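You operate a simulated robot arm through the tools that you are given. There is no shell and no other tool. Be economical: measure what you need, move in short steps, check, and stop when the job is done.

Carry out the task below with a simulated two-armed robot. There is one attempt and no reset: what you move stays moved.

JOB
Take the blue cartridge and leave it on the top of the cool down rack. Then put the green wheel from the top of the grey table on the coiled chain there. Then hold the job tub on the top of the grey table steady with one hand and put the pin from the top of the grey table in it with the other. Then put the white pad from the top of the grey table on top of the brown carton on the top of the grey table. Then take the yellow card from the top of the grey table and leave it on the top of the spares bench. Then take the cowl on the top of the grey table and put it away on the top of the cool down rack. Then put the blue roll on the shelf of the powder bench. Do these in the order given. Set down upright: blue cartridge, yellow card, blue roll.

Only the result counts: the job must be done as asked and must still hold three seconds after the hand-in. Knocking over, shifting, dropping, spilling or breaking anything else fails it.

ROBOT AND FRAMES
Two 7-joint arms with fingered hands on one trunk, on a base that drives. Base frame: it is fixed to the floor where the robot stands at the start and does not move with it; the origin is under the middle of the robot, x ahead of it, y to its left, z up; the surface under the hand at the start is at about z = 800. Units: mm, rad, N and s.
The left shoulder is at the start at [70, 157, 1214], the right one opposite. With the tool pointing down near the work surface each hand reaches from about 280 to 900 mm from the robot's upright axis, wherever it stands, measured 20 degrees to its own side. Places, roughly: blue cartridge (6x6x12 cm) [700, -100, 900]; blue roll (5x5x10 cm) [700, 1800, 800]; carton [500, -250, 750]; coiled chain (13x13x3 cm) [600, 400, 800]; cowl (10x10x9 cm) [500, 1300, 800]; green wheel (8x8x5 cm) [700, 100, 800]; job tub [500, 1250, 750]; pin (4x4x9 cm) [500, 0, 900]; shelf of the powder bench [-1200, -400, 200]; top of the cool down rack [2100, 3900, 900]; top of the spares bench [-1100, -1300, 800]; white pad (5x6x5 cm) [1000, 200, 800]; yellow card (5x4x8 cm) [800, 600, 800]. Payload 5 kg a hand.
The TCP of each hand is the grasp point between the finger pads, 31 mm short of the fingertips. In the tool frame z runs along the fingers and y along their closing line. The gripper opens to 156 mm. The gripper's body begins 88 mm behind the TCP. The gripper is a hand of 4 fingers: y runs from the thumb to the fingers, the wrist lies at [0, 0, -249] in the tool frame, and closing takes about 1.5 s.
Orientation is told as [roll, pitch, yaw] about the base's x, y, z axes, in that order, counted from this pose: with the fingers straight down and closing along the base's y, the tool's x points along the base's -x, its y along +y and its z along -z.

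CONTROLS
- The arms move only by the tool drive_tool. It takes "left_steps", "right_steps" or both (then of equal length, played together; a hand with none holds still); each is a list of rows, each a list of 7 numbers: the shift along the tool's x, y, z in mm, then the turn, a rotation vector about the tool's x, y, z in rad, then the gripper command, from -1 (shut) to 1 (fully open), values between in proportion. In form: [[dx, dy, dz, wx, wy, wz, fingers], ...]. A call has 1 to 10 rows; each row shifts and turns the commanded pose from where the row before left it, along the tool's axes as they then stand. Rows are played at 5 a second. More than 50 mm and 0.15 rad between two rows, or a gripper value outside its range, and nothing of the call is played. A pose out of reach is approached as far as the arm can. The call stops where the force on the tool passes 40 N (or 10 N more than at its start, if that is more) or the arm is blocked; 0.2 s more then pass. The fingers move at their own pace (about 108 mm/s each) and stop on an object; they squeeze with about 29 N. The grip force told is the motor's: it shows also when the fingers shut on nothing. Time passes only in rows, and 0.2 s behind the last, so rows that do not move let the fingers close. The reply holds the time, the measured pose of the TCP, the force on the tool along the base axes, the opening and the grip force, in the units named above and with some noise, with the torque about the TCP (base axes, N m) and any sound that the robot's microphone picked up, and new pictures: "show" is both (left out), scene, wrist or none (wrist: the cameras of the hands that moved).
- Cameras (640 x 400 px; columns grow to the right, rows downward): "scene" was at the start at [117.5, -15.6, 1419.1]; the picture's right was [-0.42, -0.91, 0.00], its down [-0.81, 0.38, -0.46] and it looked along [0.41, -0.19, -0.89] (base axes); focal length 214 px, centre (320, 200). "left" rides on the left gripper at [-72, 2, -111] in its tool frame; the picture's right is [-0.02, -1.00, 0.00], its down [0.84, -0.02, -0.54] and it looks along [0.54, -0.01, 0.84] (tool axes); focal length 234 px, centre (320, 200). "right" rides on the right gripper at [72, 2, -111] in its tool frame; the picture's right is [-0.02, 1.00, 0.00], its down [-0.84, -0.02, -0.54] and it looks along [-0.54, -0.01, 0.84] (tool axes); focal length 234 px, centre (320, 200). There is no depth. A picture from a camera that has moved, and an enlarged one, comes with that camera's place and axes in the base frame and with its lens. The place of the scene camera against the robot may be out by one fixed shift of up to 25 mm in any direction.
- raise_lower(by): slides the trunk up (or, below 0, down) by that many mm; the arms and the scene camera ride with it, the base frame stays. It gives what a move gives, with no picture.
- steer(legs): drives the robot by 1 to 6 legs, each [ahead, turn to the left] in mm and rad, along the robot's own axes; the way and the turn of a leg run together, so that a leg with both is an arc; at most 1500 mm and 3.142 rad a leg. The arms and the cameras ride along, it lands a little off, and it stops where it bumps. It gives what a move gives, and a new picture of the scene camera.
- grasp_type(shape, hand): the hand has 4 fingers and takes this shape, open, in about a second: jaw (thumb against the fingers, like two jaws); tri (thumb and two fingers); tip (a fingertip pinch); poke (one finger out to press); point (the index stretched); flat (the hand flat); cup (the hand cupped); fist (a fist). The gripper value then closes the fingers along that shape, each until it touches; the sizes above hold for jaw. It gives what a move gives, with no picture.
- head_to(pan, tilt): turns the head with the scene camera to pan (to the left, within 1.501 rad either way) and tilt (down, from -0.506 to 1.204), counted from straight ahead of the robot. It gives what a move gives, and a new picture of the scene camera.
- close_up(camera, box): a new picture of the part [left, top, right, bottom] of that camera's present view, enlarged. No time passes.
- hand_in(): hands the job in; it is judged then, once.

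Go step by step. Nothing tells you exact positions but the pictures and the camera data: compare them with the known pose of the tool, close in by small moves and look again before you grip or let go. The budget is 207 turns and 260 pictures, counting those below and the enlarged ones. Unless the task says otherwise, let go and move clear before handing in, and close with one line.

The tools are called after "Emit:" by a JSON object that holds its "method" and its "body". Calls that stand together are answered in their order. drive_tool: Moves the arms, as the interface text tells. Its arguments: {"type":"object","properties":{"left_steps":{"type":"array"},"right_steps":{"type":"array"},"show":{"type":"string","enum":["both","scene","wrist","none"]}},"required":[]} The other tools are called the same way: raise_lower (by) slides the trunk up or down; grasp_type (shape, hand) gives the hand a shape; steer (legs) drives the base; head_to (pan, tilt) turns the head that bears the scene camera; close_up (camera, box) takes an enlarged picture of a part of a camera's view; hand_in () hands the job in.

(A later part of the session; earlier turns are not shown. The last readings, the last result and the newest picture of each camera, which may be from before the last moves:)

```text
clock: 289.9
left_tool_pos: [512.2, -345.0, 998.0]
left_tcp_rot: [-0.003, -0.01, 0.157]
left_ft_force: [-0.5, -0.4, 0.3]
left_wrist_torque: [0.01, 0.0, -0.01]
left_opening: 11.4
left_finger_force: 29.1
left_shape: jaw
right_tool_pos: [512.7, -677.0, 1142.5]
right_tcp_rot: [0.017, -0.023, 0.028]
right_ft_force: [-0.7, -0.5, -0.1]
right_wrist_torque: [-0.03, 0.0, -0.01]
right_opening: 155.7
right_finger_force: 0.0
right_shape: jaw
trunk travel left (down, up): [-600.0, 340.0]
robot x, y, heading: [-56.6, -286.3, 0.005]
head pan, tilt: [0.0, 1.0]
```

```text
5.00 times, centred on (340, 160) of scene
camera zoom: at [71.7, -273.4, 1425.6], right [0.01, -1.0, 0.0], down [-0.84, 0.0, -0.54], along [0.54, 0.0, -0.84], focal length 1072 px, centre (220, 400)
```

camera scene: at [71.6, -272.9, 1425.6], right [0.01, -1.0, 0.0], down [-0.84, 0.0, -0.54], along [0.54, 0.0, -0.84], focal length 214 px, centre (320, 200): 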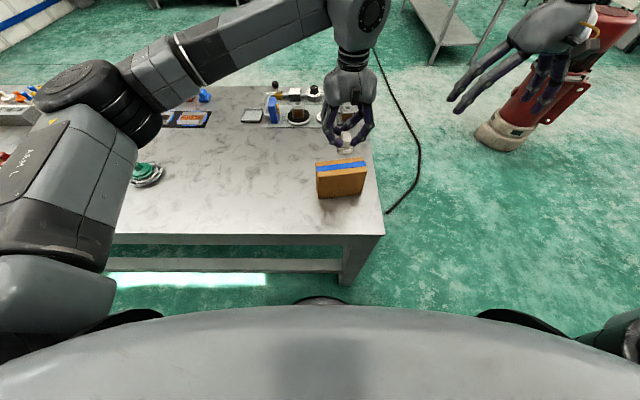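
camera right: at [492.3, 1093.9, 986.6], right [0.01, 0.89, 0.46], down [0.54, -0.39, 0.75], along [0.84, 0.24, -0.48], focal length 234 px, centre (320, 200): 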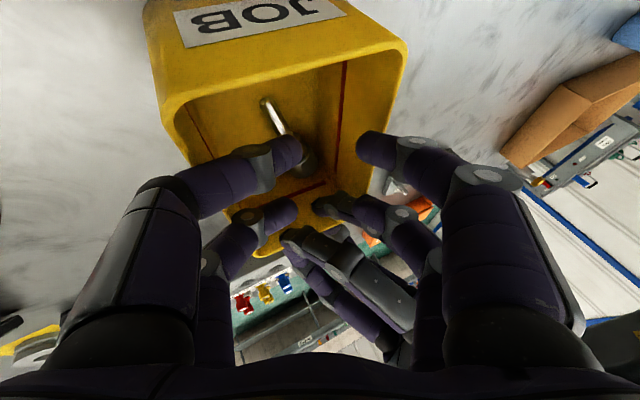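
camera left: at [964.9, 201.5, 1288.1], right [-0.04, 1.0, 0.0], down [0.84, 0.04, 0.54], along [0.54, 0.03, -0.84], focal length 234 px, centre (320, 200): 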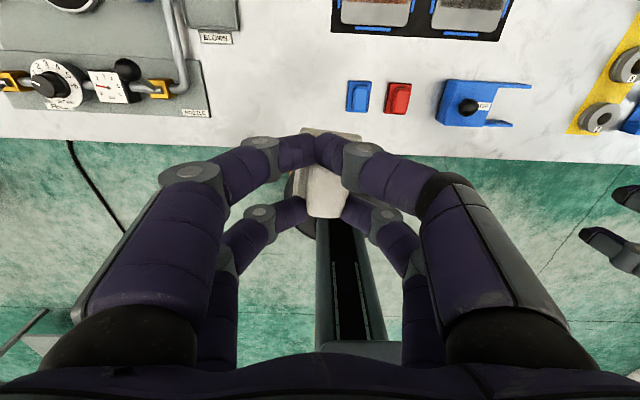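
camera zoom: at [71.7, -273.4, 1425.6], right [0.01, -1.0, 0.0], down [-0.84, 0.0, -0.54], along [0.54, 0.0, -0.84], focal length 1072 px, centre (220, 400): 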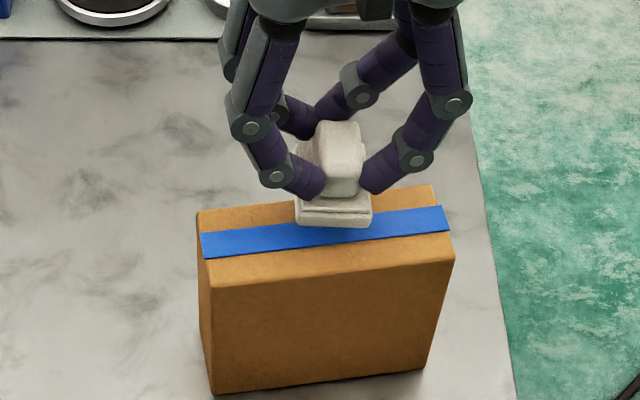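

The pad needs ~12 mm toward me. I shift and lower slowly until contact.

Emit:
{"method": "drive_tool", "body": {"left_steps": [[12, 0, 8, 0, 0, 0, -1], [0, 0, 3, 0, 0, 0, -1], [0, 0, 3, 0, 0, 0, -1], [0, 0, 2, 0, 0, 0, -1], [0, 0, 2, 0, 0, 0, -1], [0, 0, 0, 0, 0, 0, -1]], "show": "none"}}

Emit:
{"method": "close_up", "body": {"camera": "scene", "box": [276, 120, 404, 200]}}

```text
clock: 291.3
left_tool_pos: [500.6, -345.5, 978.0]
left_tcp_rot: [-0.003, -0.009, 0.155]
left_ft_force: [0.5, 0.3, 0.0]
left_wrist_torque: [0.02, -0.02, 0.04]
left_opening: 11.3
left_finger_force: 28.8
left_shape: jaw
right_tool_pos: [511.9, -677.4, 1141.7]
right_tcp_rot: [0.016, -0.023, 0.029]
right_ft_force: [-0.2, 0.5, 0.5]
right_wrist_torque: [0.04, 0.0, -0.01]
right_opening: 155.7
right_finger_force: 0.1
right_shape: jaw
trunk travel left (down, up): [-600.0, 340.0]
robot x, y, heading: [-57.5, -285.7, 0.007]
head pan, tilt: [0.0, 1.0]
```

```text
5.00 times, centred on (340, 160) of scene
camera zoom: at [71.8, -273.3, 1425.6], right [0.01, -1.0, 0.0], down [-0.84, 0.0, -0.54], along [0.54, 0.0, -0.84], focal length 1072 px, centre (220, 400)
```

zoom: 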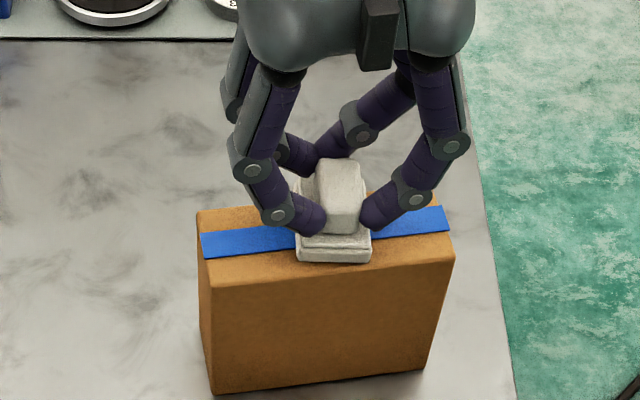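

Emit:
{"method": "drive_tool", "body": {"left_steps": [[-3, 0, 2, 0, 0, 0, -1], [0, 0, 2, 0, 0, 0, -1], [0, 0, 2, 0, 0, 0, -1], [0, 0, 2, 0, 0, 0, -1], [0, 0, 0, 0, 0, 0, -1]], "show": "none"}}

Emit:
{"method": "close_up", "body": {"camera": "scene", "box": [300, 140, 380, 190]}}

```text
clock: 292.5
left_tool_pos: [502.4, -343.3, 973.1]
left_tcp_rot: [-0.007, -0.015, 0.16]
left_ft_force: [2.1, 2.1, 30.8]
left_wrist_torque: [-0.3, 0.62, 0.0]
left_opening: 11.7
left_finger_force: 29.4
left_shape: jaw
right_tool_pos: [511.5, -675.9, 1142.3]
right_tcp_rot: [0.015, -0.026, 0.029]
right_ft_force: [0.3, -0.1, -0.3]
right_wrist_torque: [0.0, 0.0, 0.01]
right_opening: 156.2
right_finger_force: 0.0
right_shape: jaw
trunk travel left (down, up): [-600.0, 340.0]
robot x, y, heading: [-58.5, -283.1, 0.009]
head pan, tilt: [0.0, 1.0]
```

```text
8.00 times, centred on (340, 165) of scene
camera zoom: at [69.4, -272.5, 1426.1], right [0.01, -1.0, 0.0], down [-0.84, -0.01, -0.54], along [0.54, 0.0, -0.84], focal length 1716 px, centre (160, 480)
```

zoom: 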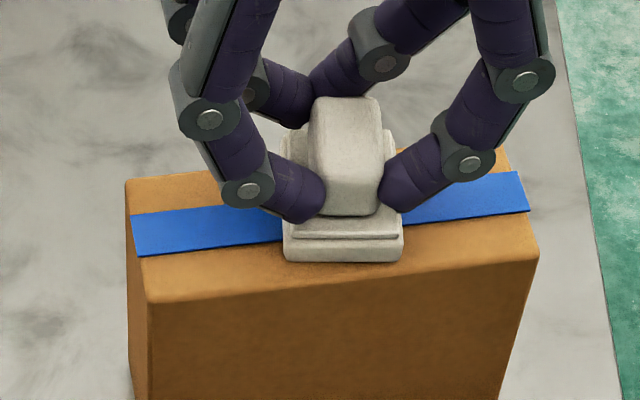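

Contact. I ease up and open the fingers gently.

Emit:
{"method": "drive_tool", "body": {"left_steps": [[0, 0, -2, 0, 0, 0, -1], [0, 0, 0, 0, 0, 0, -0.8], [0, 0, 0, 0, 0, 0, -0.6], [0, 0, 0, 0, 0, 0, -0.4], [0, 0, 0, 0, 0, 0, -0.4], [0, 0, -10, 0, 0, 0, -0.3], [0, 0, -30, 0, 0, 0, -0.3], [0, 0, -40, 0, 0, 0, 0], [0, 0, -40, 0, 0, 0, 1], [0, 0, -40, 0, 0, 0, 1]], "show": "none"}}

Emit:
{"method": "close_up", "body": {"camera": "scene", "box": [276, 120, 404, 200]}}

```text
clock: 294.7
left_tool_pos: [502.3, -347.8, 1136.3]
left_tcp_rot: [0.0, -0.01, 0.157]
left_ft_force: [-0.6, -0.5, -0.1]
left_wrist_torque: [-0.02, -0.02, 0.0]
left_opening: 155.9
left_finger_force: 0.1
left_shape: jaw
right_tool_pos: [511.9, -676.9, 1142.2]
right_tcp_rot: [0.016, -0.021, 0.026]
right_ft_force: [-0.5, -0.1, 0.3]
right_wrist_torque: [0.02, 0.01, -0.01]
right_opening: 155.8
right_finger_force: 0.0
right_shape: jaw
trunk travel left (down, up): [-600.0, 340.0]
robot x, y, heading: [-58.3, -283.6, 0.006]
head pan, tilt: [0.0, 1.0]
```

```text
5.00 times, centred on (340, 160) of scene
camera zoom: at [70.9, -273.6, 1425.6], right [0.01, -1.0, 0.0], down [-0.84, 0.0, -0.54], along [0.54, 0.0, -0.84], focal length 1072 px, centre (220, 400)
```

zoom: 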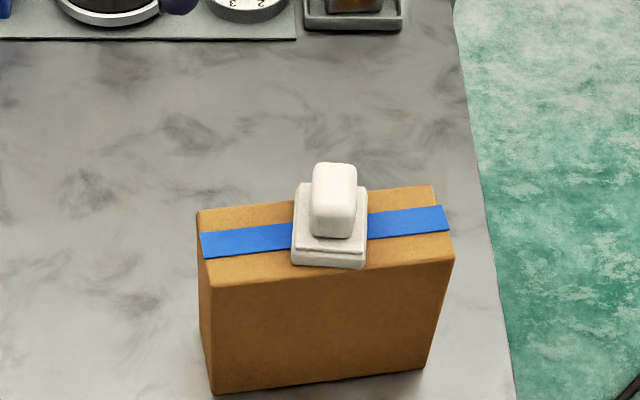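

The pad sits securely on the carton. Next, the yellow card near (812, 596): I drive to y ≈ 350 and look.

Emit:
{"method": "steer", "body": {"legs": [[-170, 0], [0, 1.565], [630, 0], [0, -1.571], [235, 0]]}}

Emit:
{"method": "drive_tool", "body": {"left_steps": [[-45, 0, 0, 0, 0, 0.13, 1], [-45, 15, 0, 0, 0, 0, 1], [-45, 15, 0, 0, 0, 0, 1], [-40, 15, 0, 0, 0, 0, 1], [0, 0, 0, 0, 0, 0, 1]], "show": "wrist"}}

Emit:
{"method": "head_to", "body": {"pan": 0.25, "tilt": 0.9}}

```text
clock: 308.4
left_tool_pos: [546.9, 323.0, 1134.5]
left_tcp_rot: [-0.002, -0.012, 0.194]
left_ft_force: [0.4, -0.8, 0.9]
left_wrist_torque: [0.05, 0.0, 0.02]
left_opening: 155.9
left_finger_force: 0.0
left_shape: jaw
right_tool_pos: [569.8, -7.6, 1140.8]
right_tcp_rot: [0.017, -0.023, 0.064]
right_ft_force: [-0.2, -0.7, -0.3]
right_wrist_torque: [0.06, 0.01, 0.02]
right_opening: 155.9
right_finger_force: 0.0
right_shape: jaw
trunk travel left (down, up): [-600.0, 340.0]
robot x, y, heading: [-14.1, 365.7, 0.042]
head pan, tilt: [0.0, 1.0]
camera scene: at [114.7, 379.7, 1425.7], right [0.04, -1.0, 0.0], down [-0.84, -0.04, -0.54], along [0.54, 0.02, -0.84], focal length 214 px, centre (320, 200)
```

scene: 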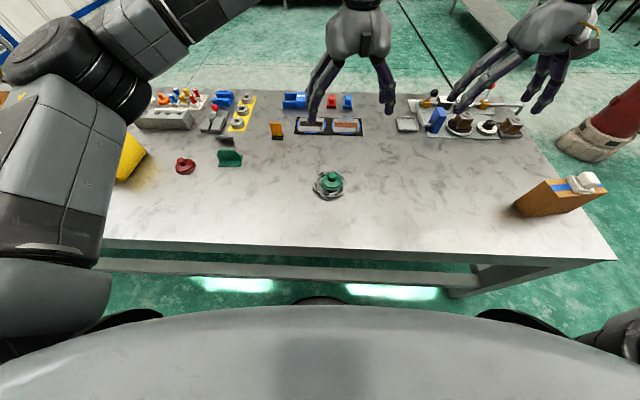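

```text
clock: 309.6
left_tool_pos: [717.7, 383.4, 1136.9]
left_tcp_rot: [-0.003, -0.009, 0.064]
left_ft_force: [0.2, 0.2, -0.6]
left_wrist_torque: [0.04, -0.02, -0.02]
left_opening: 156.0
left_finger_force: 0.2
left_shape: jaw
right_tool_pos: [570.0, -7.8, 1141.5]
right_tcp_rot: [0.017, -0.022, 0.065]
right_ft_force: [0.4, 0.1, -0.1]
right_wrist_torque: [0.01, -0.03, 0.0]
right_opening: 155.8
right_finger_force: 0.1
right_shape: jaw
trunk travel left (down, up): [-600.0, 340.0]
robot x, y, heading: [-12.2, 365.1, 0.045]
head pan, tilt: [0.0, 1.0]
camera left: at [788.5, 389.9, 1247.7], right [0.09, -1.0, 0.0], down [-0.84, -0.07, 0.54], along [-0.53, -0.05, -0.84], focal length 234 px, centre (320, 200)
```

left: 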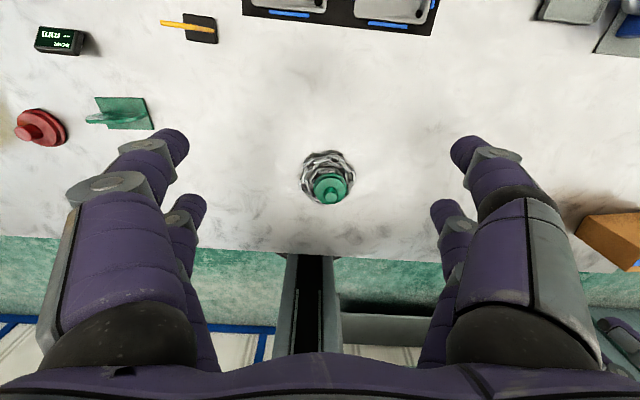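

```text
clock: 310.4
left_tool_pos: [718.6, 384.4, 1136.7]
left_tcp_rot: [-0.002, -0.01, 0.064]
left_ft_force: [0.2, -0.3, 0.3]
left_wrist_torque: [0.0, 0.03, 0.0]
left_opening: 156.0
left_finger_force: 0.0
left_shape: jaw
right_tool_pos: [570.0, -8.7, 1141.2]
right_tcp_rot: [0.016, -0.021, 0.065]
right_ft_force: [-0.1, -0.9, 0.2]
right_wrist_torque: [-0.02, 0.02, -0.01]
right_opening: 156.1
right_finger_force: 0.1
right_shape: jaw
trunk travel left (down, up): [-600.0, 340.0]
robot x, y, heading: [-17.5, 359.0, 0.045]
head pan, tilt: [0.25, 0.901]
camera scene: at [117.7, 398.4, 1432.8], right [0.29, -0.96, 0.0], down [-0.75, -0.23, -0.62], along [0.59, 0.18, -0.78], focal length 214 px, centre (320, 200)
```

scene: 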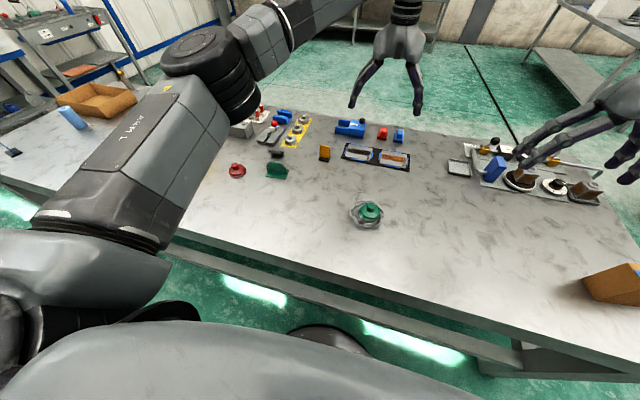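

The card is an upright plate on a dark foot near (803, 575). I enlarge it to see its orientation.

Emit:
{"method": "close_up", "body": {"camera": "scene", "box": [293, 130, 357, 170]}}

Emit:
{"method": "close_up", "body": {"camera": "left", "box": [130, 0, 258, 80]}}

```text
10.00 times, centred on (325, 150) of scene
camera zoom: at [117.7, 398.4, 1432.8], right [0.29, -0.96, 0.0], down [-0.75, -0.23, -0.62], along [0.59, 0.18, -0.78], focal length 2145 px, centre (270, 700)
```

zoom: 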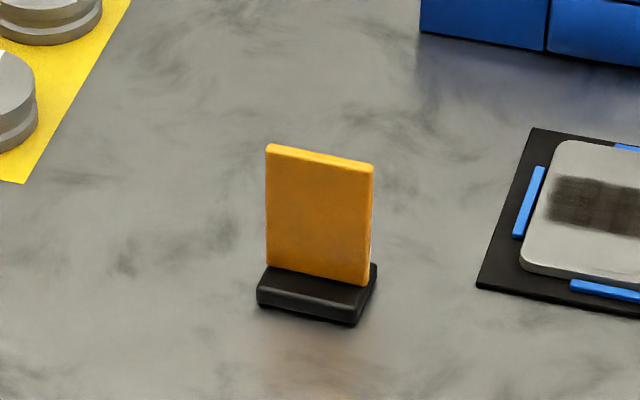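

```text
5.00 times, centred on (194, 40) of left
camera zoom: at [788.8, 389.8, 1247.3], right [0.09, -1.0, 0.0], down [-0.84, -0.07, 0.54], along [-0.53, -0.05, -0.84], focal length 1171 px, centre (950, 1000)
```

zoom: 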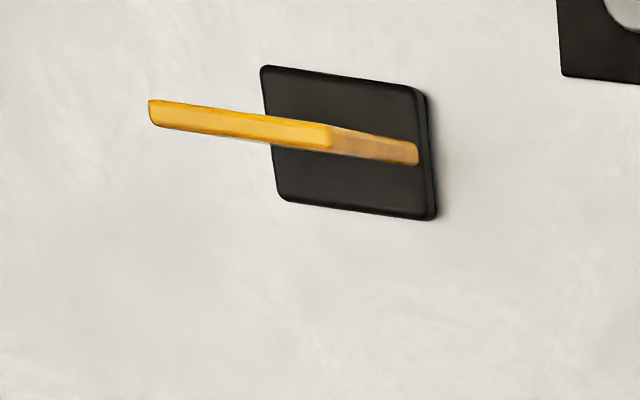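

The card's base is centred at (802, 574), aligned with the table. I turn the left hand 90° to grip the plate on its faces and move above it.

Emit:
{"method": "drive_tool", "body": {"left_steps": [[0, 0, 0, 0, 0, -0.14, 1], [0, 0, 0, 0, 0, -0.14, 1], [0, 0, 0, 0, 0, -0.14, 1], [0, 0, 0, 0, 0, -0.14, 1], [0, 0, 0, 0, 0, -0.14, 1], [0, 0, 0, 0, 0, -0.14, 1], [0, 0, 0, 0, 0, -0.14, 1], [0, 0, 0, 0, 0, -0.14, 1], [0, 0, 0, 0, 0, -0.14, 1], [0, 0, 0, 0, 0, -0.14, 1]], "show": "none"}}

Emit:
{"method": "drive_tool", "body": {"left_steps": [[0, 0, 0, 0, 0, -0.107, 1], [-38, -16.5, 0, 0, 0, 0, 0.5], [-38, -16.5, 0, 0, 0, 0, 0], [-38, -16.5, 0, 0, 0, 0, -0.2], [-38, -16.5, 0, 0, 0, 0, -0.2], [-38, -16.5, 0, 0, 0, 0, -0.2], [0, 0, 45, 0, 0, 0, -0.2], [0, 0, 45, 0, 0, 0, -0.2], [0, 0, 0, 0, 0, 0, -0.2]], "show": "wrist"}}

Emit:
{"method": "close_up", "body": {"camera": "scene", "box": [261, 100, 389, 180]}}

```text
clock: 312.6
left_tool_pos: [718.4, 384.1, 1135.9]
left_tcp_rot: [-0.009, 0.0, 1.468]
left_ft_force: [0.3, 0.6, -0.7]
left_wrist_torque: [-0.01, 0.04, 0.0]
left_opening: 155.8
left_finger_force: 0.1
left_shape: jaw
right_tool_pos: [570.2, -8.5, 1140.3]
right_tcp_rot: [0.017, -0.022, 0.064]
right_ft_force: [0.3, 0.3, 0.4]
right_wrist_torque: [0.0, 0.02, 0.02]
right_opening: 156.1
right_finger_force: 0.0
right_shape: jaw
trunk travel left (down, up): [-600.0, 340.0]
robot x, y, heading: [-13.1, 362.4, 0.044]
head pan, tilt: [0.25, 0.901]
```

```text
clock: 314.6
left_tool_pos: [800.8, 570.9, 1047.6]
left_tcp_rot: [-0.011, 0.0, 1.573]
left_ft_force: [-0.2, 1.0, 0.7]
left_wrist_torque: [0.01, 0.0, 0.01]
left_opening: 62.6
left_finger_force: 0.1
left_shape: jaw
right_tool_pos: [569.6, -8.9, 1141.7]
right_tcp_rot: [0.018, -0.026, 0.065]
right_ft_force: [-0.7, -0.5, 0.2]
right_wrist_torque: [0.02, -0.01, 0.0]
right_opening: 156.1
right_finger_force: 0.0
right_shape: jaw
trunk travel left (down, up): [-600.0, 340.0]
robot x, y, heading: [-15.0, 369.2, 0.038]
head pan, tilt: [0.25, 0.901]
camera left: at [798.9, 643.1, 1157.5], right [1.0, 0.02, 0.01], down [0.01, -0.84, 0.55], along [0.02, -0.55, -0.84], focal length 234 px, centre (320, 200)
```

left: 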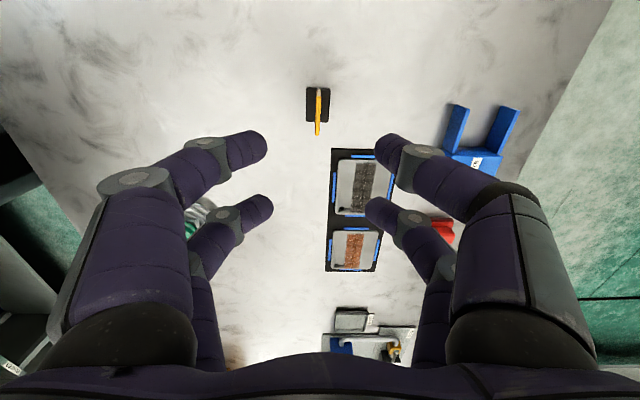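

```text
5.00 times, centred on (325, 140) of scene
camera zoom: at [116.6, 397.7, 1433.0], right [0.29, -0.96, 0.0], down [-0.75, -0.23, -0.62], along [0.6, 0.18, -0.78], focal length 1072 px, centre (295, 500)
```

zoom: 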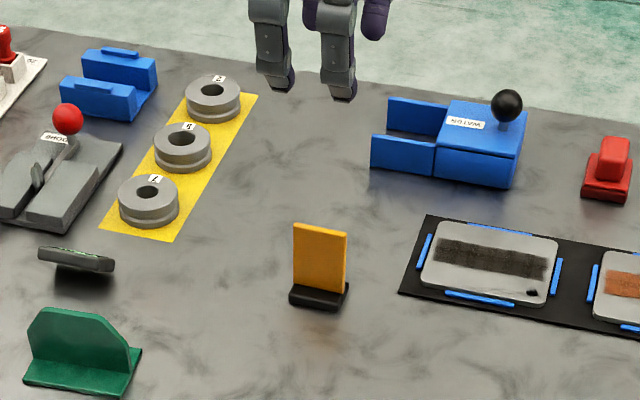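

Lined up. I descend around the plate.

Emit:
{"method": "drive_tool", "body": {"left_steps": [[-3, 0, 45, 0, 0, 0, -0.3], [0, 0, 45, 0, 0, 0, -0.3], [0, 0, 45, 0, 0, 0, -0.3], [0, 0, 38, 0, 0, 0, -0.3], [0, 0, 0, 0, 0, 0, -0.3]], "show": "wrist"}}

Emit:
{"method": "close_up", "body": {"camera": "scene", "box": [285, 115, 365, 165]}}

```text
clock: 315.8
left_tool_pos: [800.8, 574.6, 872.5]
left_tcp_rot: [-0.01, 0.001, 1.571]
left_ft_force: [-0.3, -0.6, 0.6]
left_wrist_torque: [-0.02, -0.03, 0.01]
left_opening: 54.7
left_finger_force: 0.1
left_shape: jaw
right_tool_pos: [570.1, -7.5, 1141.2]
right_tcp_rot: [0.015, -0.021, 0.065]
right_ft_force: [0.3, 0.1, 1.0]
right_wrist_torque: [-0.02, 0.02, 0.0]
right_opening: 155.7
right_finger_force: 0.0
right_shape: jaw
trunk travel left (down, up): [-600.0, 340.0]
robot x, y, heading: [-12.3, 364.8, 0.04]
head pan, tilt: [0.25, 0.901]
camera left: at [798.6, 646.9, 982.7], right [1.0, 0.02, 0.01], down [0.01, -0.84, 0.55], along [0.02, -0.55, -0.84], focal length 234 px, centre (320, 200)
```

left: 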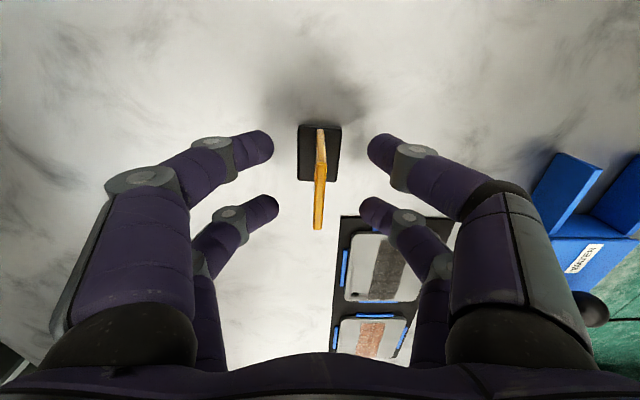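

```text
8.00 times, centred on (325, 140) of scene
camera zoom: at [116.8, 398.4, 1432.9], right [0.29, -0.96, 0.0], down [-0.75, -0.23, -0.62], along [0.6, 0.18, -0.78], focal length 1716 px, centre (280, 680)
```

zoom: 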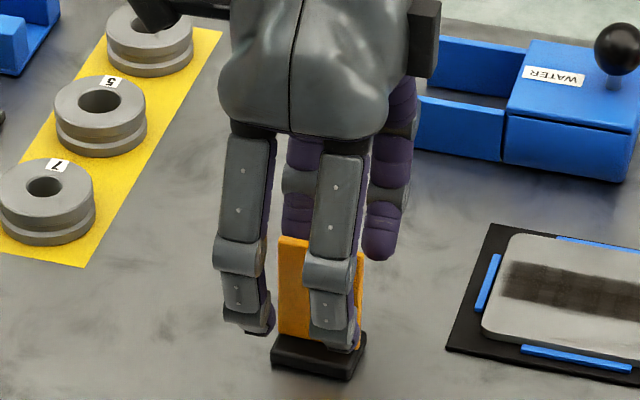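

The plate is between the fingers. I shift 4 mm and close, then lift.

Emit:
{"method": "drive_tool", "body": {"left_steps": [[4, 0, 0, 0, 0, 0, -0.5], [0, 0, 0, 0, 0, 0, -0.7], [0, 0, 0, 0, 0, 0, -0.85], [0, 0, 0, 0, 0, 0, -1], [0, 0, 0, 0, 0, 0, -1], [0, 0, 0, 0, 0, 0, -1], [0, 0, 0, 0, 0, 0, -1]], "show": "wrist"}}

Emit:
{"method": "drive_tool", "body": {"left_steps": [[0, 0, -10, 0, 0, 0, -1], [0, 0, -30, 0, 0, 0, -1], [0, 0, -40, 0, 0, 0, -1], [0, 0, 0, 0, 0, 0, -1]], "show": "wrist"}}

Emit:
{"method": "close_up", "body": {"camera": "scene", "box": [269, 95, 381, 165]}}

```text
clock: 317.4
left_tool_pos: [802.1, 572.5, 873.6]
left_tcp_rot: [-0.009, 0.001, 1.569]
left_ft_force: [-0.2, -1.0, -0.5]
left_wrist_torque: [-0.02, -0.01, 0.04]
left_opening: 0.0
left_finger_force: 29.1
left_shape: jaw
right_tool_pos: [570.2, -7.5, 1141.6]
right_tcp_rot: [0.014, -0.023, 0.064]
right_ft_force: [0.0, -0.4, 0.1]
right_wrist_torque: [-0.05, -0.02, 0.04]
right_opening: 156.0
right_finger_force: 0.2
right_shape: jaw
trunk travel left (down, up): [-600.0, 340.0]
robot x, y, heading: [-12.8, 362.0, 0.041]
head pan, tilt: [0.25, 0.901]
camera left: at [800.2, 643.4, 983.6], right [1.0, 0.02, 0.01], down [0.01, -0.84, 0.55], along [0.02, -0.55, -0.84], focal length 234 px, centre (320, 200)
```

left: 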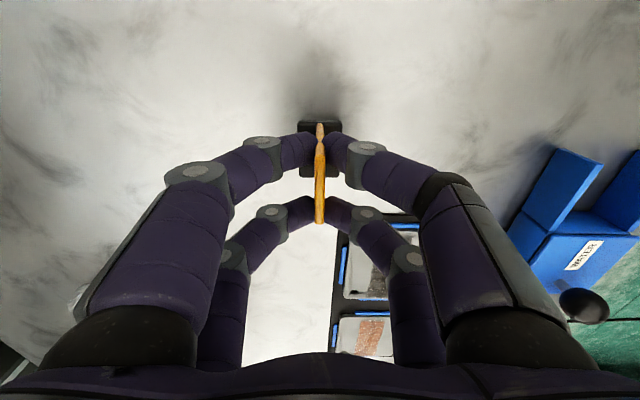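

```text
clock: 318.4
left_tool_pos: [802.0, 572.0, 953.6]
left_tcp_rot: [-0.009, -0.001, 1.572]
left_ft_force: [-0.3, 0.5, -0.6]
left_wrist_torque: [-0.02, 0.02, -0.01]
left_opening: 0.1
left_finger_force: 28.7
left_shape: jaw
right_tool_pos: [570.6, -7.0, 1141.0]
right_tcp_rot: [0.016, -0.022, 0.066]
right_ft_force: [0.5, 0.0, -0.1]
right_wrist_torque: [0.0, 0.03, 0.01]
right_opening: 155.8
right_finger_force: 0.1
right_shape: jaw
trunk travel left (down, up): [-600.0, 340.0]
robot x, y, heading: [-17.7, 358.7, 0.044]
head pan, tilt: [0.25, 0.901]
camera left: at [799.6, 643.4, 1063.8], right [1.0, 0.02, 0.01], down [0.02, -0.84, 0.55], along [0.02, -0.55, -0.84], focal length 234 px, centre (320, 200)
```

left: 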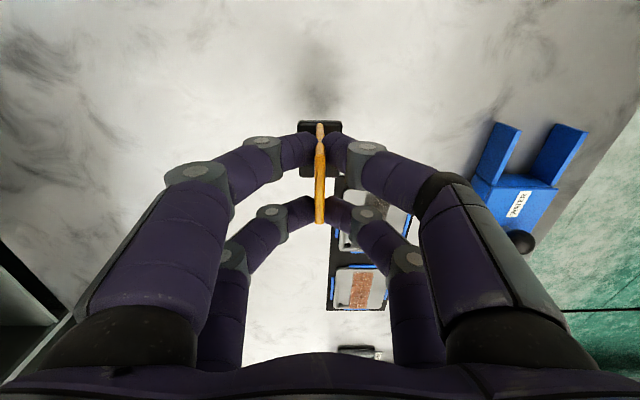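

```text
5.71 times, centred on (325, 130) of scene
camera zoom: at [118.5, 398.8, 1432.7], right [0.29, -0.96, 0.0], down [-0.75, -0.23, -0.62], along [0.59, 0.18, -0.78], focal length 1226 px, centre (291, 600)
```

zoom: 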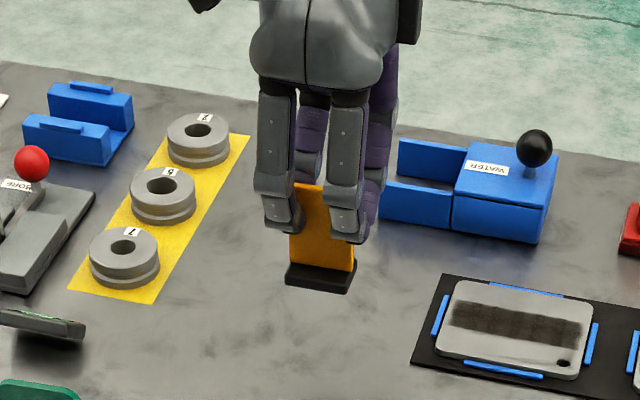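

The card is held upright. I raise it, pull it in, back off and turn toward the benches behind to find the spares bench.

Emit:
{"method": "drive_tool", "body": {"left_steps": [[0, 0, -48, 0, 0, 0, -1], [0, 0, -48, 0, 0, 0, -1], [0, 0, -48, 0, 0, 0, -1], [0, 0, -48, 0, 0, 0, -1], [0, 45, 0, 0, 0, 0, -1], [0, 45, 0, 0, 0, 0, -1], [0, 45, 0, 0, 0, 0, -1], [0, 0, 0, 0, 0, 0, -1]], "right_steps": [[0, 45, 0, 0, 0, 0, 1], [0, 45, 0, 0, 0, 0, 1], [0, 45, 0, 0, 0, 0, 1], [0, 0, 0, 0, 0, 0, 1], [0, 0, 0, 0, 0, 0, 1], [0, 0, 0, 0, 0, 0, 1], [0, 0, 0, 0, 0, 0, 1], [0, 0, 0, 0, 0, 0, 1]], "show": "none"}}

Emit:
{"method": "steer", "body": {"legs": [[-200, 0], [0, -1.61]]}}

Emit:
{"method": "head_to", "body": {"pan": -0.7, "tilt": 0.45}}

```text
clock: 320.2
left_tool_pos: [666.4, 575.4, 1142.0]
left_tcp_rot: [-0.01, 0.003, 1.574]
left_ft_force: [0.2, 0.4, -2.0]
left_wrist_torque: [-0.02, 0.01, -0.02]
left_opening: 0.1
left_finger_force: 29.8
left_shape: jaw
right_tool_pos: [563.1, 129.0, 1144.7]
right_tcp_rot: [0.014, -0.02, 0.064]
right_ft_force: [-0.1, 1.0, -0.2]
right_wrist_torque: [-0.05, 0.03, -0.02]
right_opening: 155.8
right_finger_force: 0.1
right_shape: jaw
trunk travel left (down, up): [-600.0, 340.0]
robot x, y, heading: [-14.0, 364.0, 0.043]
head pan, tilt: [0.25, 0.901]
```

```text
clock: 325.6
left_tool_pos: [-20.7, -330.1, 1144.3]
left_tcp_rot: [-0.011, 0.003, -0.02]
left_ft_force: [0.1, -0.8, -1.0]
left_wrist_torque: [0.03, -0.03, -0.04]
left_opening: 0.4
left_finger_force: 29.1
left_shape: jaw
right_tool_pos: [-463.4, -217.3, 1143.7]
right_tcp_rot: [0.016, -0.023, -1.527]
right_ft_force: [0.1, -0.8, -0.9]
right_wrist_torque: [0.01, 0.0, 0.0]
right_opening: 156.1
right_finger_force: 0.1
right_shape: jaw
trunk travel left (down, up): [-600.0, 340.0]
robot x, y, heading: [-218.3, 355.0, -1.551]
head pan, tilt: [0.25, 0.901]
camera scene: at [-184.7, 242.7, 1432.8], right [-0.96, -0.27, 0.0], down [-0.21, 0.76, -0.62], along [0.17, -0.6, -0.78], focal length 214 px, centre (320, 200)
```

scene: 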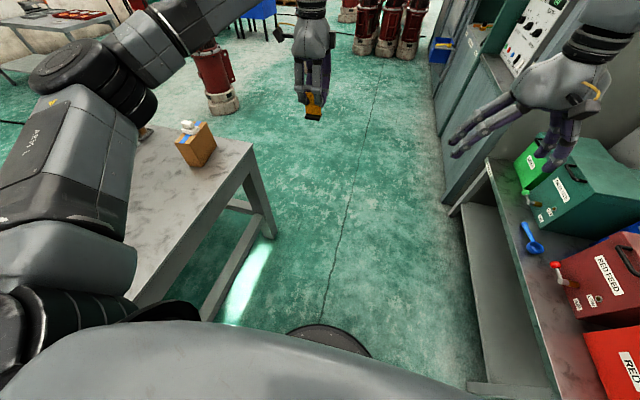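

```text
clock: 326.9
left_tool_pos: [-21.8, -328.5, 1145.1]
left_tcp_rot: [-0.011, 0.004, -0.018]
left_ft_force: [0.5, -0.9, -0.8]
left_wrist_torque: [0.01, 0.0, -0.02]
left_opening: 0.0
left_finger_force: 29.0
left_shape: jaw
right_tool_pos: [-465.3, -218.3, 1144.6]
right_tcp_rot: [0.015, -0.022, -1.526]
right_ft_force: [0.8, 0.0, -0.1]
right_wrist_torque: [-0.01, 0.0, -0.01]
right_opening: 155.8
right_finger_force: 0.0
right_shape: jaw
trunk travel left (down, up): [-600.0, 340.0]
robot x, y, heading: [-219.4, 355.0, -1.55]
head pan, tilt: [-0.7, 0.45]
camera scene: at [-262.6, 243.7, 1471.1], right [-0.78, 0.63, 0.0], down [0.27, 0.34, -0.9], along [-0.56, -0.7, -0.44], focal length 214 px, centre (320, 200)
```

scene: 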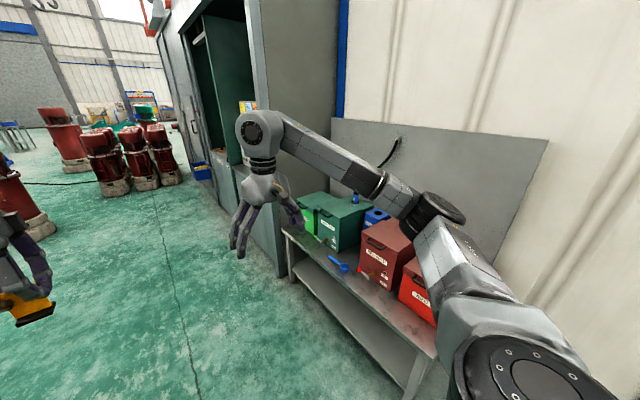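

The powder bench with its low shelf is on the right; the spares bench should be further along. I drive ahead to y ≈ -900 and look right.

Emit:
{"method": "steer", "body": {"legs": [[1250, -0.02]]}}

Emit:
{"method": "head_to", "body": {"pan": -1.35, "tilt": 0.4}}

```text
clock: 333.2
left_tool_pos: [-28.5, -1583.3, 1145.3]
left_tcp_rot: [-0.01, 0.001, -0.047]
left_ft_force: [0.1, -0.4, -0.6]
left_wrist_torque: [-0.03, -0.02, -0.02]
left_opening: 0.0
left_finger_force: 29.1
left_shape: jaw
right_tool_pos: [-468.8, -1457.5, 1143.5]
right_tcp_rot: [0.016, -0.023, -1.553]
right_ft_force: [0.3, 0.1, 0.7]
right_wrist_torque: [0.02, -0.03, -0.02]
right_opening: 156.0
right_finger_force: 0.1
right_shape: jaw
trunk travel left (down, up): [-600.0, 340.0]
robot x, y, heading: [-204.5, -892.5, -1.576]
head pan, tilt: [-0.7, 0.45]
camera scene: at [-254.6, -1001.9, 1471.2], right [-0.76, 0.65, 0.0], down [0.28, 0.33, -0.9], along [-0.58, -0.69, -0.44], focal length 214 px, centre (320, 200)
```

scene: 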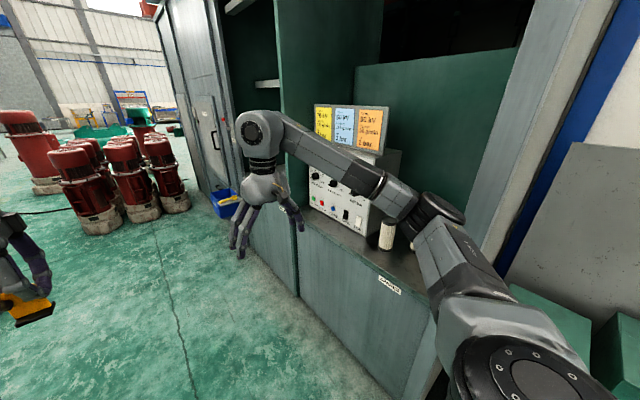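

```text
clock: 334.2
left_tool_pos: [-27.9, -1582.4, 1145.1]
left_tcp_rot: [-0.009, 0.002, -0.045]
left_ft_force: [-0.2, -0.1, -1.0]
left_wrist_torque: [-0.03, -0.04, 0.02]
left_opening: 0.0
left_finger_force: 29.1
left_shape: jaw
right_tool_pos: [-468.1, -1458.5, 1144.2]
right_tcp_rot: [0.015, -0.022, -1.553]
right_ft_force: [0.4, 0.9, 0.4]
right_wrist_torque: [-0.03, -0.01, 0.01]
right_opening: 155.8
right_finger_force: 0.0
right_shape: jaw
trunk travel left (down, up): [-600.0, 340.0]
robot x, y, heading: [-206.0, -893.4, -1.575]
head pan, tilt: [-1.349, 0.4]
camera scene: at [-285.5, -951.9, 1475.8], right [-0.22, 0.98, 0.0], down [0.38, 0.08, -0.92], along [-0.9, -0.2, -0.39], focal length 214 px, centre (320, 200)
```

scene: 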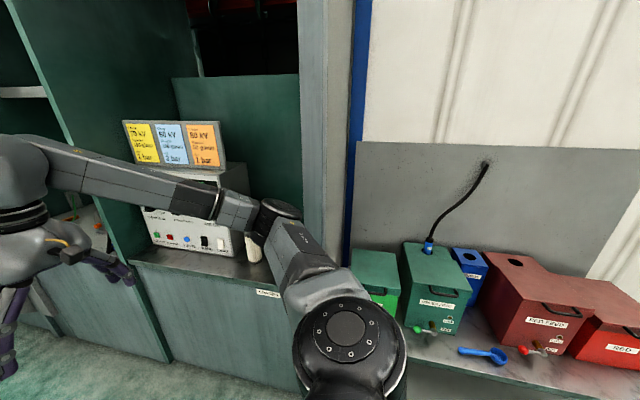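

The labelled counter in the cabinet must be the spares bench; I drive ahead a bit, turn to face it and read the label.

Emit:
{"method": "steer", "body": {"legs": [[290, 0], [0, -1.567]]}}

Emit:
{"method": "head_to", "body": {"pan": 0.1, "tilt": 0.75}}

Emit:
{"method": "close_up", "body": {"camera": "scene", "box": [160, 100, 480, 300]}}

```text
clock: 339.2
left_tool_pos: [-891.4, -1349.7, 1146.1]
left_tcp_rot: [-0.007, -0.173, -1.356]
left_ft_force: [1.1, -0.4, -0.2]
left_wrist_torque: [0.12, 0.26, -0.02]
left_opening: 0.0
left_finger_force: 29.2
left_shape: jaw
right_tool_pos: [-885.3, -908.5, 1081.3]
right_tcp_rot: [0.158, -0.047, -2.857]
right_ft_force: [1.9, 4.5, -1.0]
right_wrist_torque: [-0.25, 0.08, -0.13]
right_opening: 156.0
right_finger_force: 0.0
right_shape: jaw
trunk travel left (down, up): [-600.0, 340.0]
robot x, y, heading: [-221.9, -1189.2, -2.808]
head pan, tilt: [-1.349, 0.4]
stopped in leg 2: the robot was blocked; the commanded pose is now the measured one
camera scene: at [-332.1, -1042.4, 1473.8], right [0.85, 0.53, -0.01], down [0.22, -0.38, -0.9], along [-0.48, 0.76, -0.44], focal length 214 px, centre (320, 200)
```

scene: 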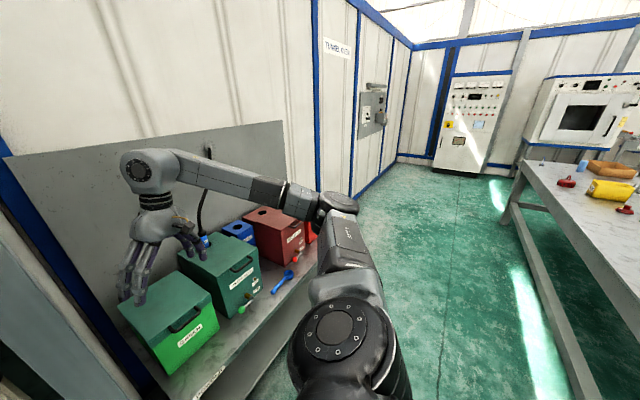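

```text
clock: 340.8
left_tool_pos: [-853.0, -1477.4, 1137.0]
left_tcp_rot: [-0.013, -0.072, -1.327]
left_ft_force: [-0.8, -3.6, -1.7]
left_wrist_torque: [0.34, -0.17, 0.04]
left_opening: 0.1
left_finger_force: 28.6
left_shape: jaw
right_tool_pos: [-854.2, -1030.1, 1120.1]
right_tcp_rot: [0.058, -0.056, -2.812]
right_ft_force: [-0.5, -2.8, -0.9]
right_wrist_torque: [0.18, 0.03, 0.07]
right_opening: 156.4
right_finger_force: 0.0
right_shape: jaw
trunk travel left (down, up): [-600.0, 340.0]
robot x, y, heading: [-224.6, -1186.7, -2.796]
head pan, tilt: [0.099, 0.75]
camera scene: at [-328.6, -1253.7, 1444.2], right [-0.43, 0.9, 0.02], down [0.61, 0.31, -0.73], along [-0.66, -0.3, -0.68], focal length 214 px, centre (320, 200)
```

scene: 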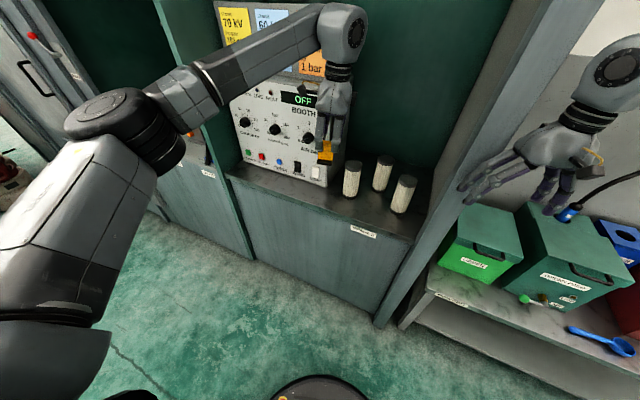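

```text
2.00 times, centred on (320, 200) of scene
camera zoom: at [-328.6, -1253.7, 1444.2], right [-0.43, 0.9, 0.02], down [0.61, 0.31, -0.73], along [-0.66, -0.3, -0.68], focal length 429 px, centre (320, 200)
```

zoom: 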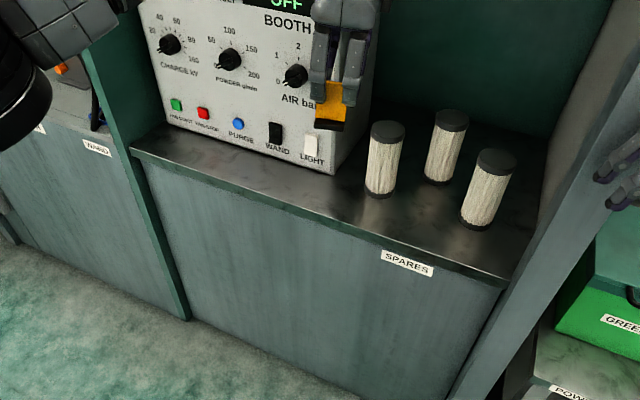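

The counter is labelled SPARES — right place, with three white filters and a console on it. The turn was blocked by an arm near the cabinet, so I back away first.

Emit:
{"method": "steer", "body": {"legs": [[-260, 0]]}}

Emit:
{"method": "close_up", "body": {"camera": "scene", "box": [160, 60, 480, 260]}}

```text
clock: 342.6
left_tool_pos: [-614.6, -1366.3, 1141.6]
left_tcp_rot: [-0.012, -0.09, -1.33]
left_ft_force: [-1.3, -2.8, -0.6]
left_wrist_torque: [0.27, -0.03, 0.0]
left_opening: 0.1
left_finger_force: 29.5
left_shape: jaw
right_tool_pos: [-613.1, -918.6, 1112.3]
right_tcp_rot: [0.083, -0.052, -2.822]
right_ft_force: [0.8, -2.6, 1.5]
right_wrist_torque: [0.23, 0.07, 0.01]
right_opening: 156.1
right_finger_force: 0.0
right_shape: jaw
trunk travel left (down, up): [-600.0, 340.0]
robot x, y, heading: [20.6, -1100.6, -2.794]
head pan, tilt: [0.099, 0.75]
camera scene: at [-83.2, -1158.7, 1444.3], right [-0.43, 0.9, 0.01], down [0.61, 0.3, -0.73], along [-0.66, -0.31, -0.68], focal length 214 px, centre (320, 200)
```

scene: 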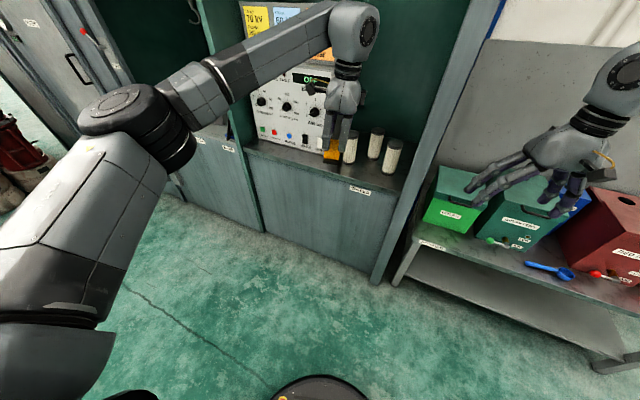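

```text
2.00 times, centred on (320, 160) of scene
camera zoom: at [-83.2, -1158.7, 1444.3], right [-0.43, 0.9, 0.01], down [0.61, 0.3, -0.73], along [-0.66, -0.31, -0.68], focal length 429 px, centre (320, 280)
```

zoom: 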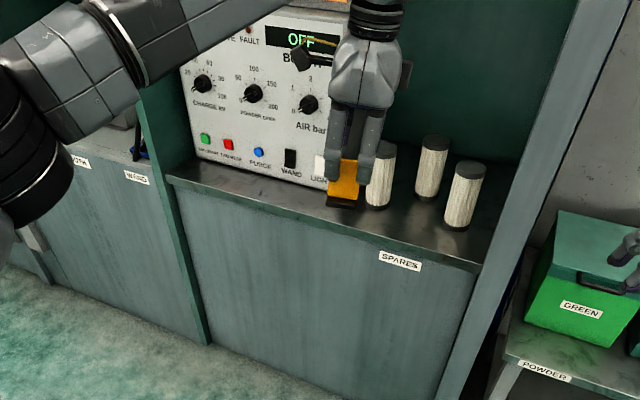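

The right hand must have brushed the cabinet post; nothing looks displaced and the card is still held. I pull the right hand in, then turn to face the cabinet squarely from farther back.

Emit:
{"method": "drive_tool", "body": {"right_steps": [[40, 20, 0, 0, 0, 0, 1], [40, 20, 0, 0, 0, 0, 1], [40, 20, 0, 0, 0, 0, 1], [40, 20, 0, 0, 0, 0, 1], [30, 20, 0, 0, 0, 0, 1], [0, 0, 0, 0, 0, 0, 1]], "show": "none"}}

Emit:
{"method": "steer", "body": {"legs": [[0, -0.347]]}}

```text
clock: 344.1
left_tool_pos: [-619.5, -1351.4, 1141.8]
left_tcp_rot: [-0.008, -0.106, -1.33]
left_ft_force: [-0.7, -0.1, -1.6]
left_wrist_torque: [-0.04, -0.04, -0.04]
left_opening: 0.0
left_finger_force: 29.0
left_shape: jaw
right_tool_pos: [-406.2, -940.6, 1107.2]
right_tcp_rot: [0.094, -0.051, -2.822]
right_ft_force: [-0.1, -0.2, 0.3]
right_wrist_torque: [-0.05, -0.02, 0.01]
right_opening: 156.0
right_finger_force: 0.0
right_shape: jaw
trunk travel left (down, up): [-600.0, 340.0]
robot x, y, heading: [25.0, -1099.7, -2.798]
head pan, tilt: [0.099, 0.75]
```

```text
clock: 345.5
left_tool_pos: [-665.1, -1112.8, 1143.0]
left_tcp_rot: [-0.011, -0.103, -1.685]
left_ft_force: [0.1, 1.1, -1.9]
left_wrist_torque: [0.0, 0.01, 0.01]
left_opening: 0.2
left_finger_force: 28.7
left_shape: jaw
right_tool_pos: [-322.2, -802.9, 1108.1]
right_tcp_rot: [0.094, -0.052, 3.106]
right_ft_force: [0.2, -0.4, 0.0]
right_wrist_torque: [-0.02, -0.01, -0.02]
right_opening: 155.9
right_finger_force: 0.0
right_shape: jaw
trunk travel left (down, up): [-600.0, 340.0]
robot x, y, heading: [25.7, -1100.1, 3.133]
head pan, tilt: [0.099, 0.75]
camera scene: at [-98.6, -1097.1, 1444.7], right [-0.09, 1.0, 0.0], down [0.68, 0.06, -0.73], along [-0.73, -0.06, -0.68], focal length 214 px, centre (320, 200)
```

scene: 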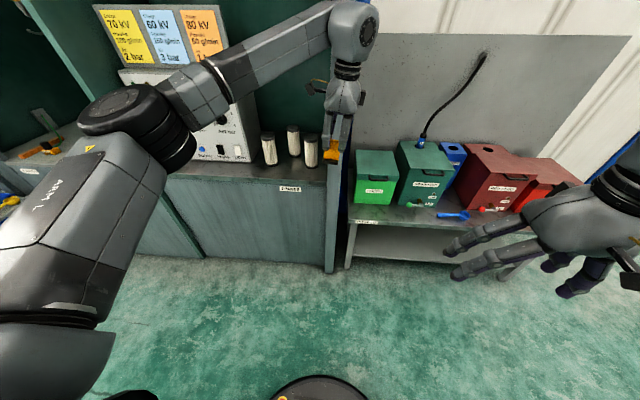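

Facing the cabinet square-on. I level the card, shift the left hand left toward the gap between the filters.

Emit:
{"method": "drive_tool", "body": {"left_steps": [[0, 0, 0, 0, 0.103, 0, -1], [0, 0, 0, 0, 0, -0.114, -1], [-42, 0, 0, 0, 0, 0, -1], [-42, 0, 0, 0, 0, 0, -1], [-42, 0, 0, 0, 0, 0, -1], [-42, 0, 0, 0, 0, 0, -1], [-42, 0, 0, 0, 0, 0, -1], [0, 0, 0, 0, 0, 0, -1]], "show": "wrist"}}

Emit:
{"method": "head_to", "body": {"pan": 0.35, "tilt": 0.7}}

```text
clock: 347.3
left_tool_pos: [-668.3, -1319.9, 1140.5]
left_tcp_rot: [-0.01, -0.002, -1.573]
left_ft_force: [-0.1, 1.2, -0.9]
left_wrist_torque: [0.02, -0.01, 0.04]
left_opening: 0.0
left_finger_force: 28.9
left_shape: jaw
right_tool_pos: [-323.5, -800.5, 1106.5]
right_tcp_rot: [0.096, -0.052, 3.106]
right_ft_force: [0.1, 0.3, -0.7]
right_wrist_torque: [-0.06, -0.02, 0.0]
right_opening: 156.0
right_finger_force: 0.0
right_shape: jaw
trunk travel left (down, up): [-600.0, 340.0]
robot x, y, heading: [25.8, -1101.0, 3.132]
head pan, tilt: [0.099, 0.75]
camera left: at [-664.6, -1391.5, 1251.5], right [-1.0, -0.02, 0.01], down [-0.01, 0.84, 0.54], along [-0.02, 0.54, -0.84], focal length 234 px, centre (320, 200)
```

left: 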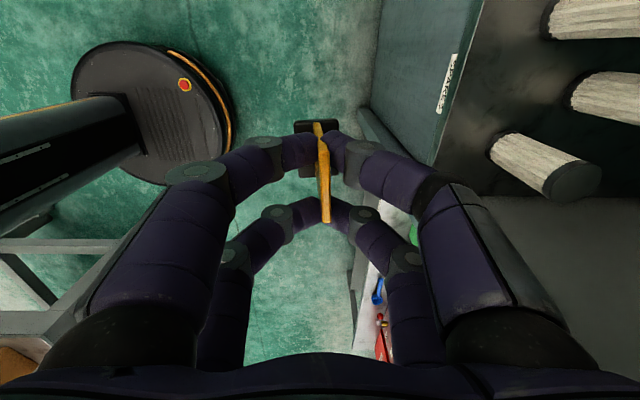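

```text
clock: 348.1
left_tool_pos: [-666.5, -1321.2, 1140.6]
left_tcp_rot: [-0.012, 0.001, -1.571]
left_ft_force: [0.3, 0.1, -0.2]
left_wrist_torque: [0.04, 0.0, 0.03]
left_opening: 0.3
left_finger_force: 28.8
left_shape: jaw
right_tool_pos: [-322.9, -803.0, 1108.2]
right_tcp_rot: [0.093, -0.054, 3.106]
right_ft_force: [0.2, 0.1, -0.3]
right_wrist_torque: [0.01, 0.01, -0.01]
right_opening: 155.9
right_finger_force: 0.0
right_shape: jaw
trunk travel left (down, up): [-600.0, 340.0]
robot x, y, heading: [22.0, -1100.3, 3.13]
head pan, tilt: [0.351, 0.7]
camera scene: at [-96.1, -1117.8, 1449.0], right [-0.33, 0.94, 0.0], down [0.61, 0.21, -0.76], along [-0.72, -0.25, -0.64], focal length 214 px, centre (320, 200)
```

scene: 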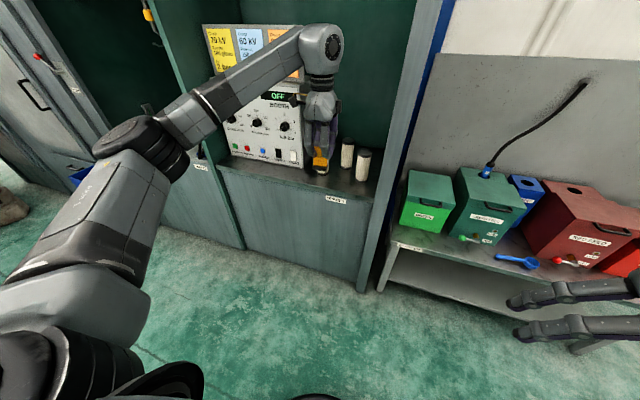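

The gap between the filters is clear; the bench's front edge is at x ≈ -915. I drive 210 mm ahead.

Emit:
{"method": "steer", "body": {"legs": [[210, 0]]}}

Emit:
{"method": "close_up", "body": {"camera": "left", "box": [0, 0, 640, 400]}}

```text
clock: 349.7
left_tool_pos: [-874.3, -1319.8, 1140.4]
left_tcp_rot: [-0.011, 0.0, -1.572]
left_ft_force: [0.0, -0.3, -1.3]
left_wrist_torque: [0.02, 0.01, -0.05]
left_opening: 0.1
left_finger_force: 29.0
left_shape: jaw
right_tool_pos: [-531.2, -799.5, 1107.4]
right_tcp_rot: [0.094, -0.052, 3.11]
right_ft_force: [0.1, -0.8, 0.5]
right_wrist_torque: [-0.02, -0.07, 0.01]
right_opening: 155.9
right_finger_force: 0.1
right_shape: jaw
trunk travel left (down, up): [-600.0, 340.0]
robot x, y, heading: [-181.9, -1098.8, 3.132]
head pan, tilt: [0.351, 0.7]
camera scene: at [-304.1, -1115.5, 1449.0], right [-0.33, 0.94, 0.0], down [0.61, 0.22, -0.76], along [-0.72, -0.26, -0.64], focal length 214 px, centre (320, 200)
```

scene: 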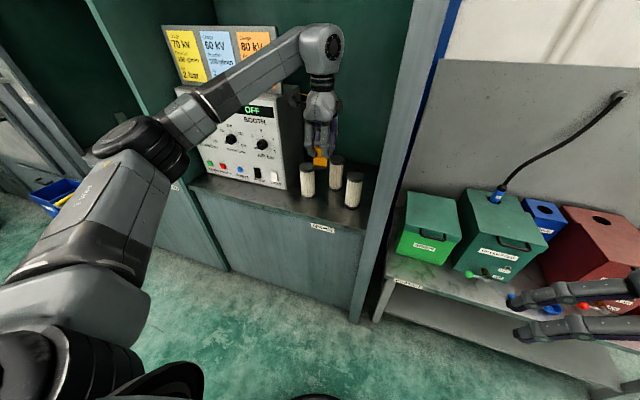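

```text
1.00 times, centred on (320, 200) of left (not enlarged: the box is as wide or as high as the picture)
camera zoom: at [-872.0, -1391.6, 1251.5], right [-1.0, -0.02, 0.01], down [-0.02, 0.84, 0.54], along [-0.02, 0.54, -0.84], focal length 234 px, centre (320, 200)
```

zoom: 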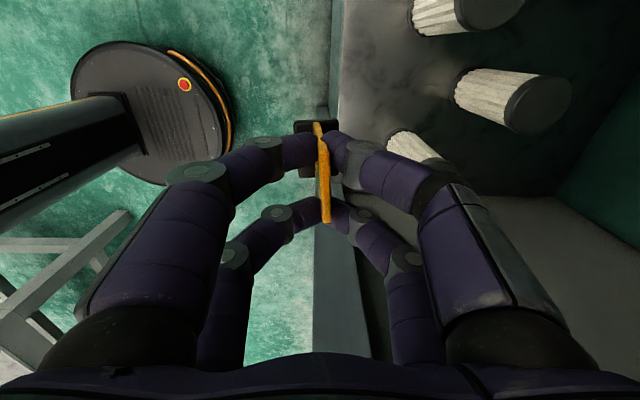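

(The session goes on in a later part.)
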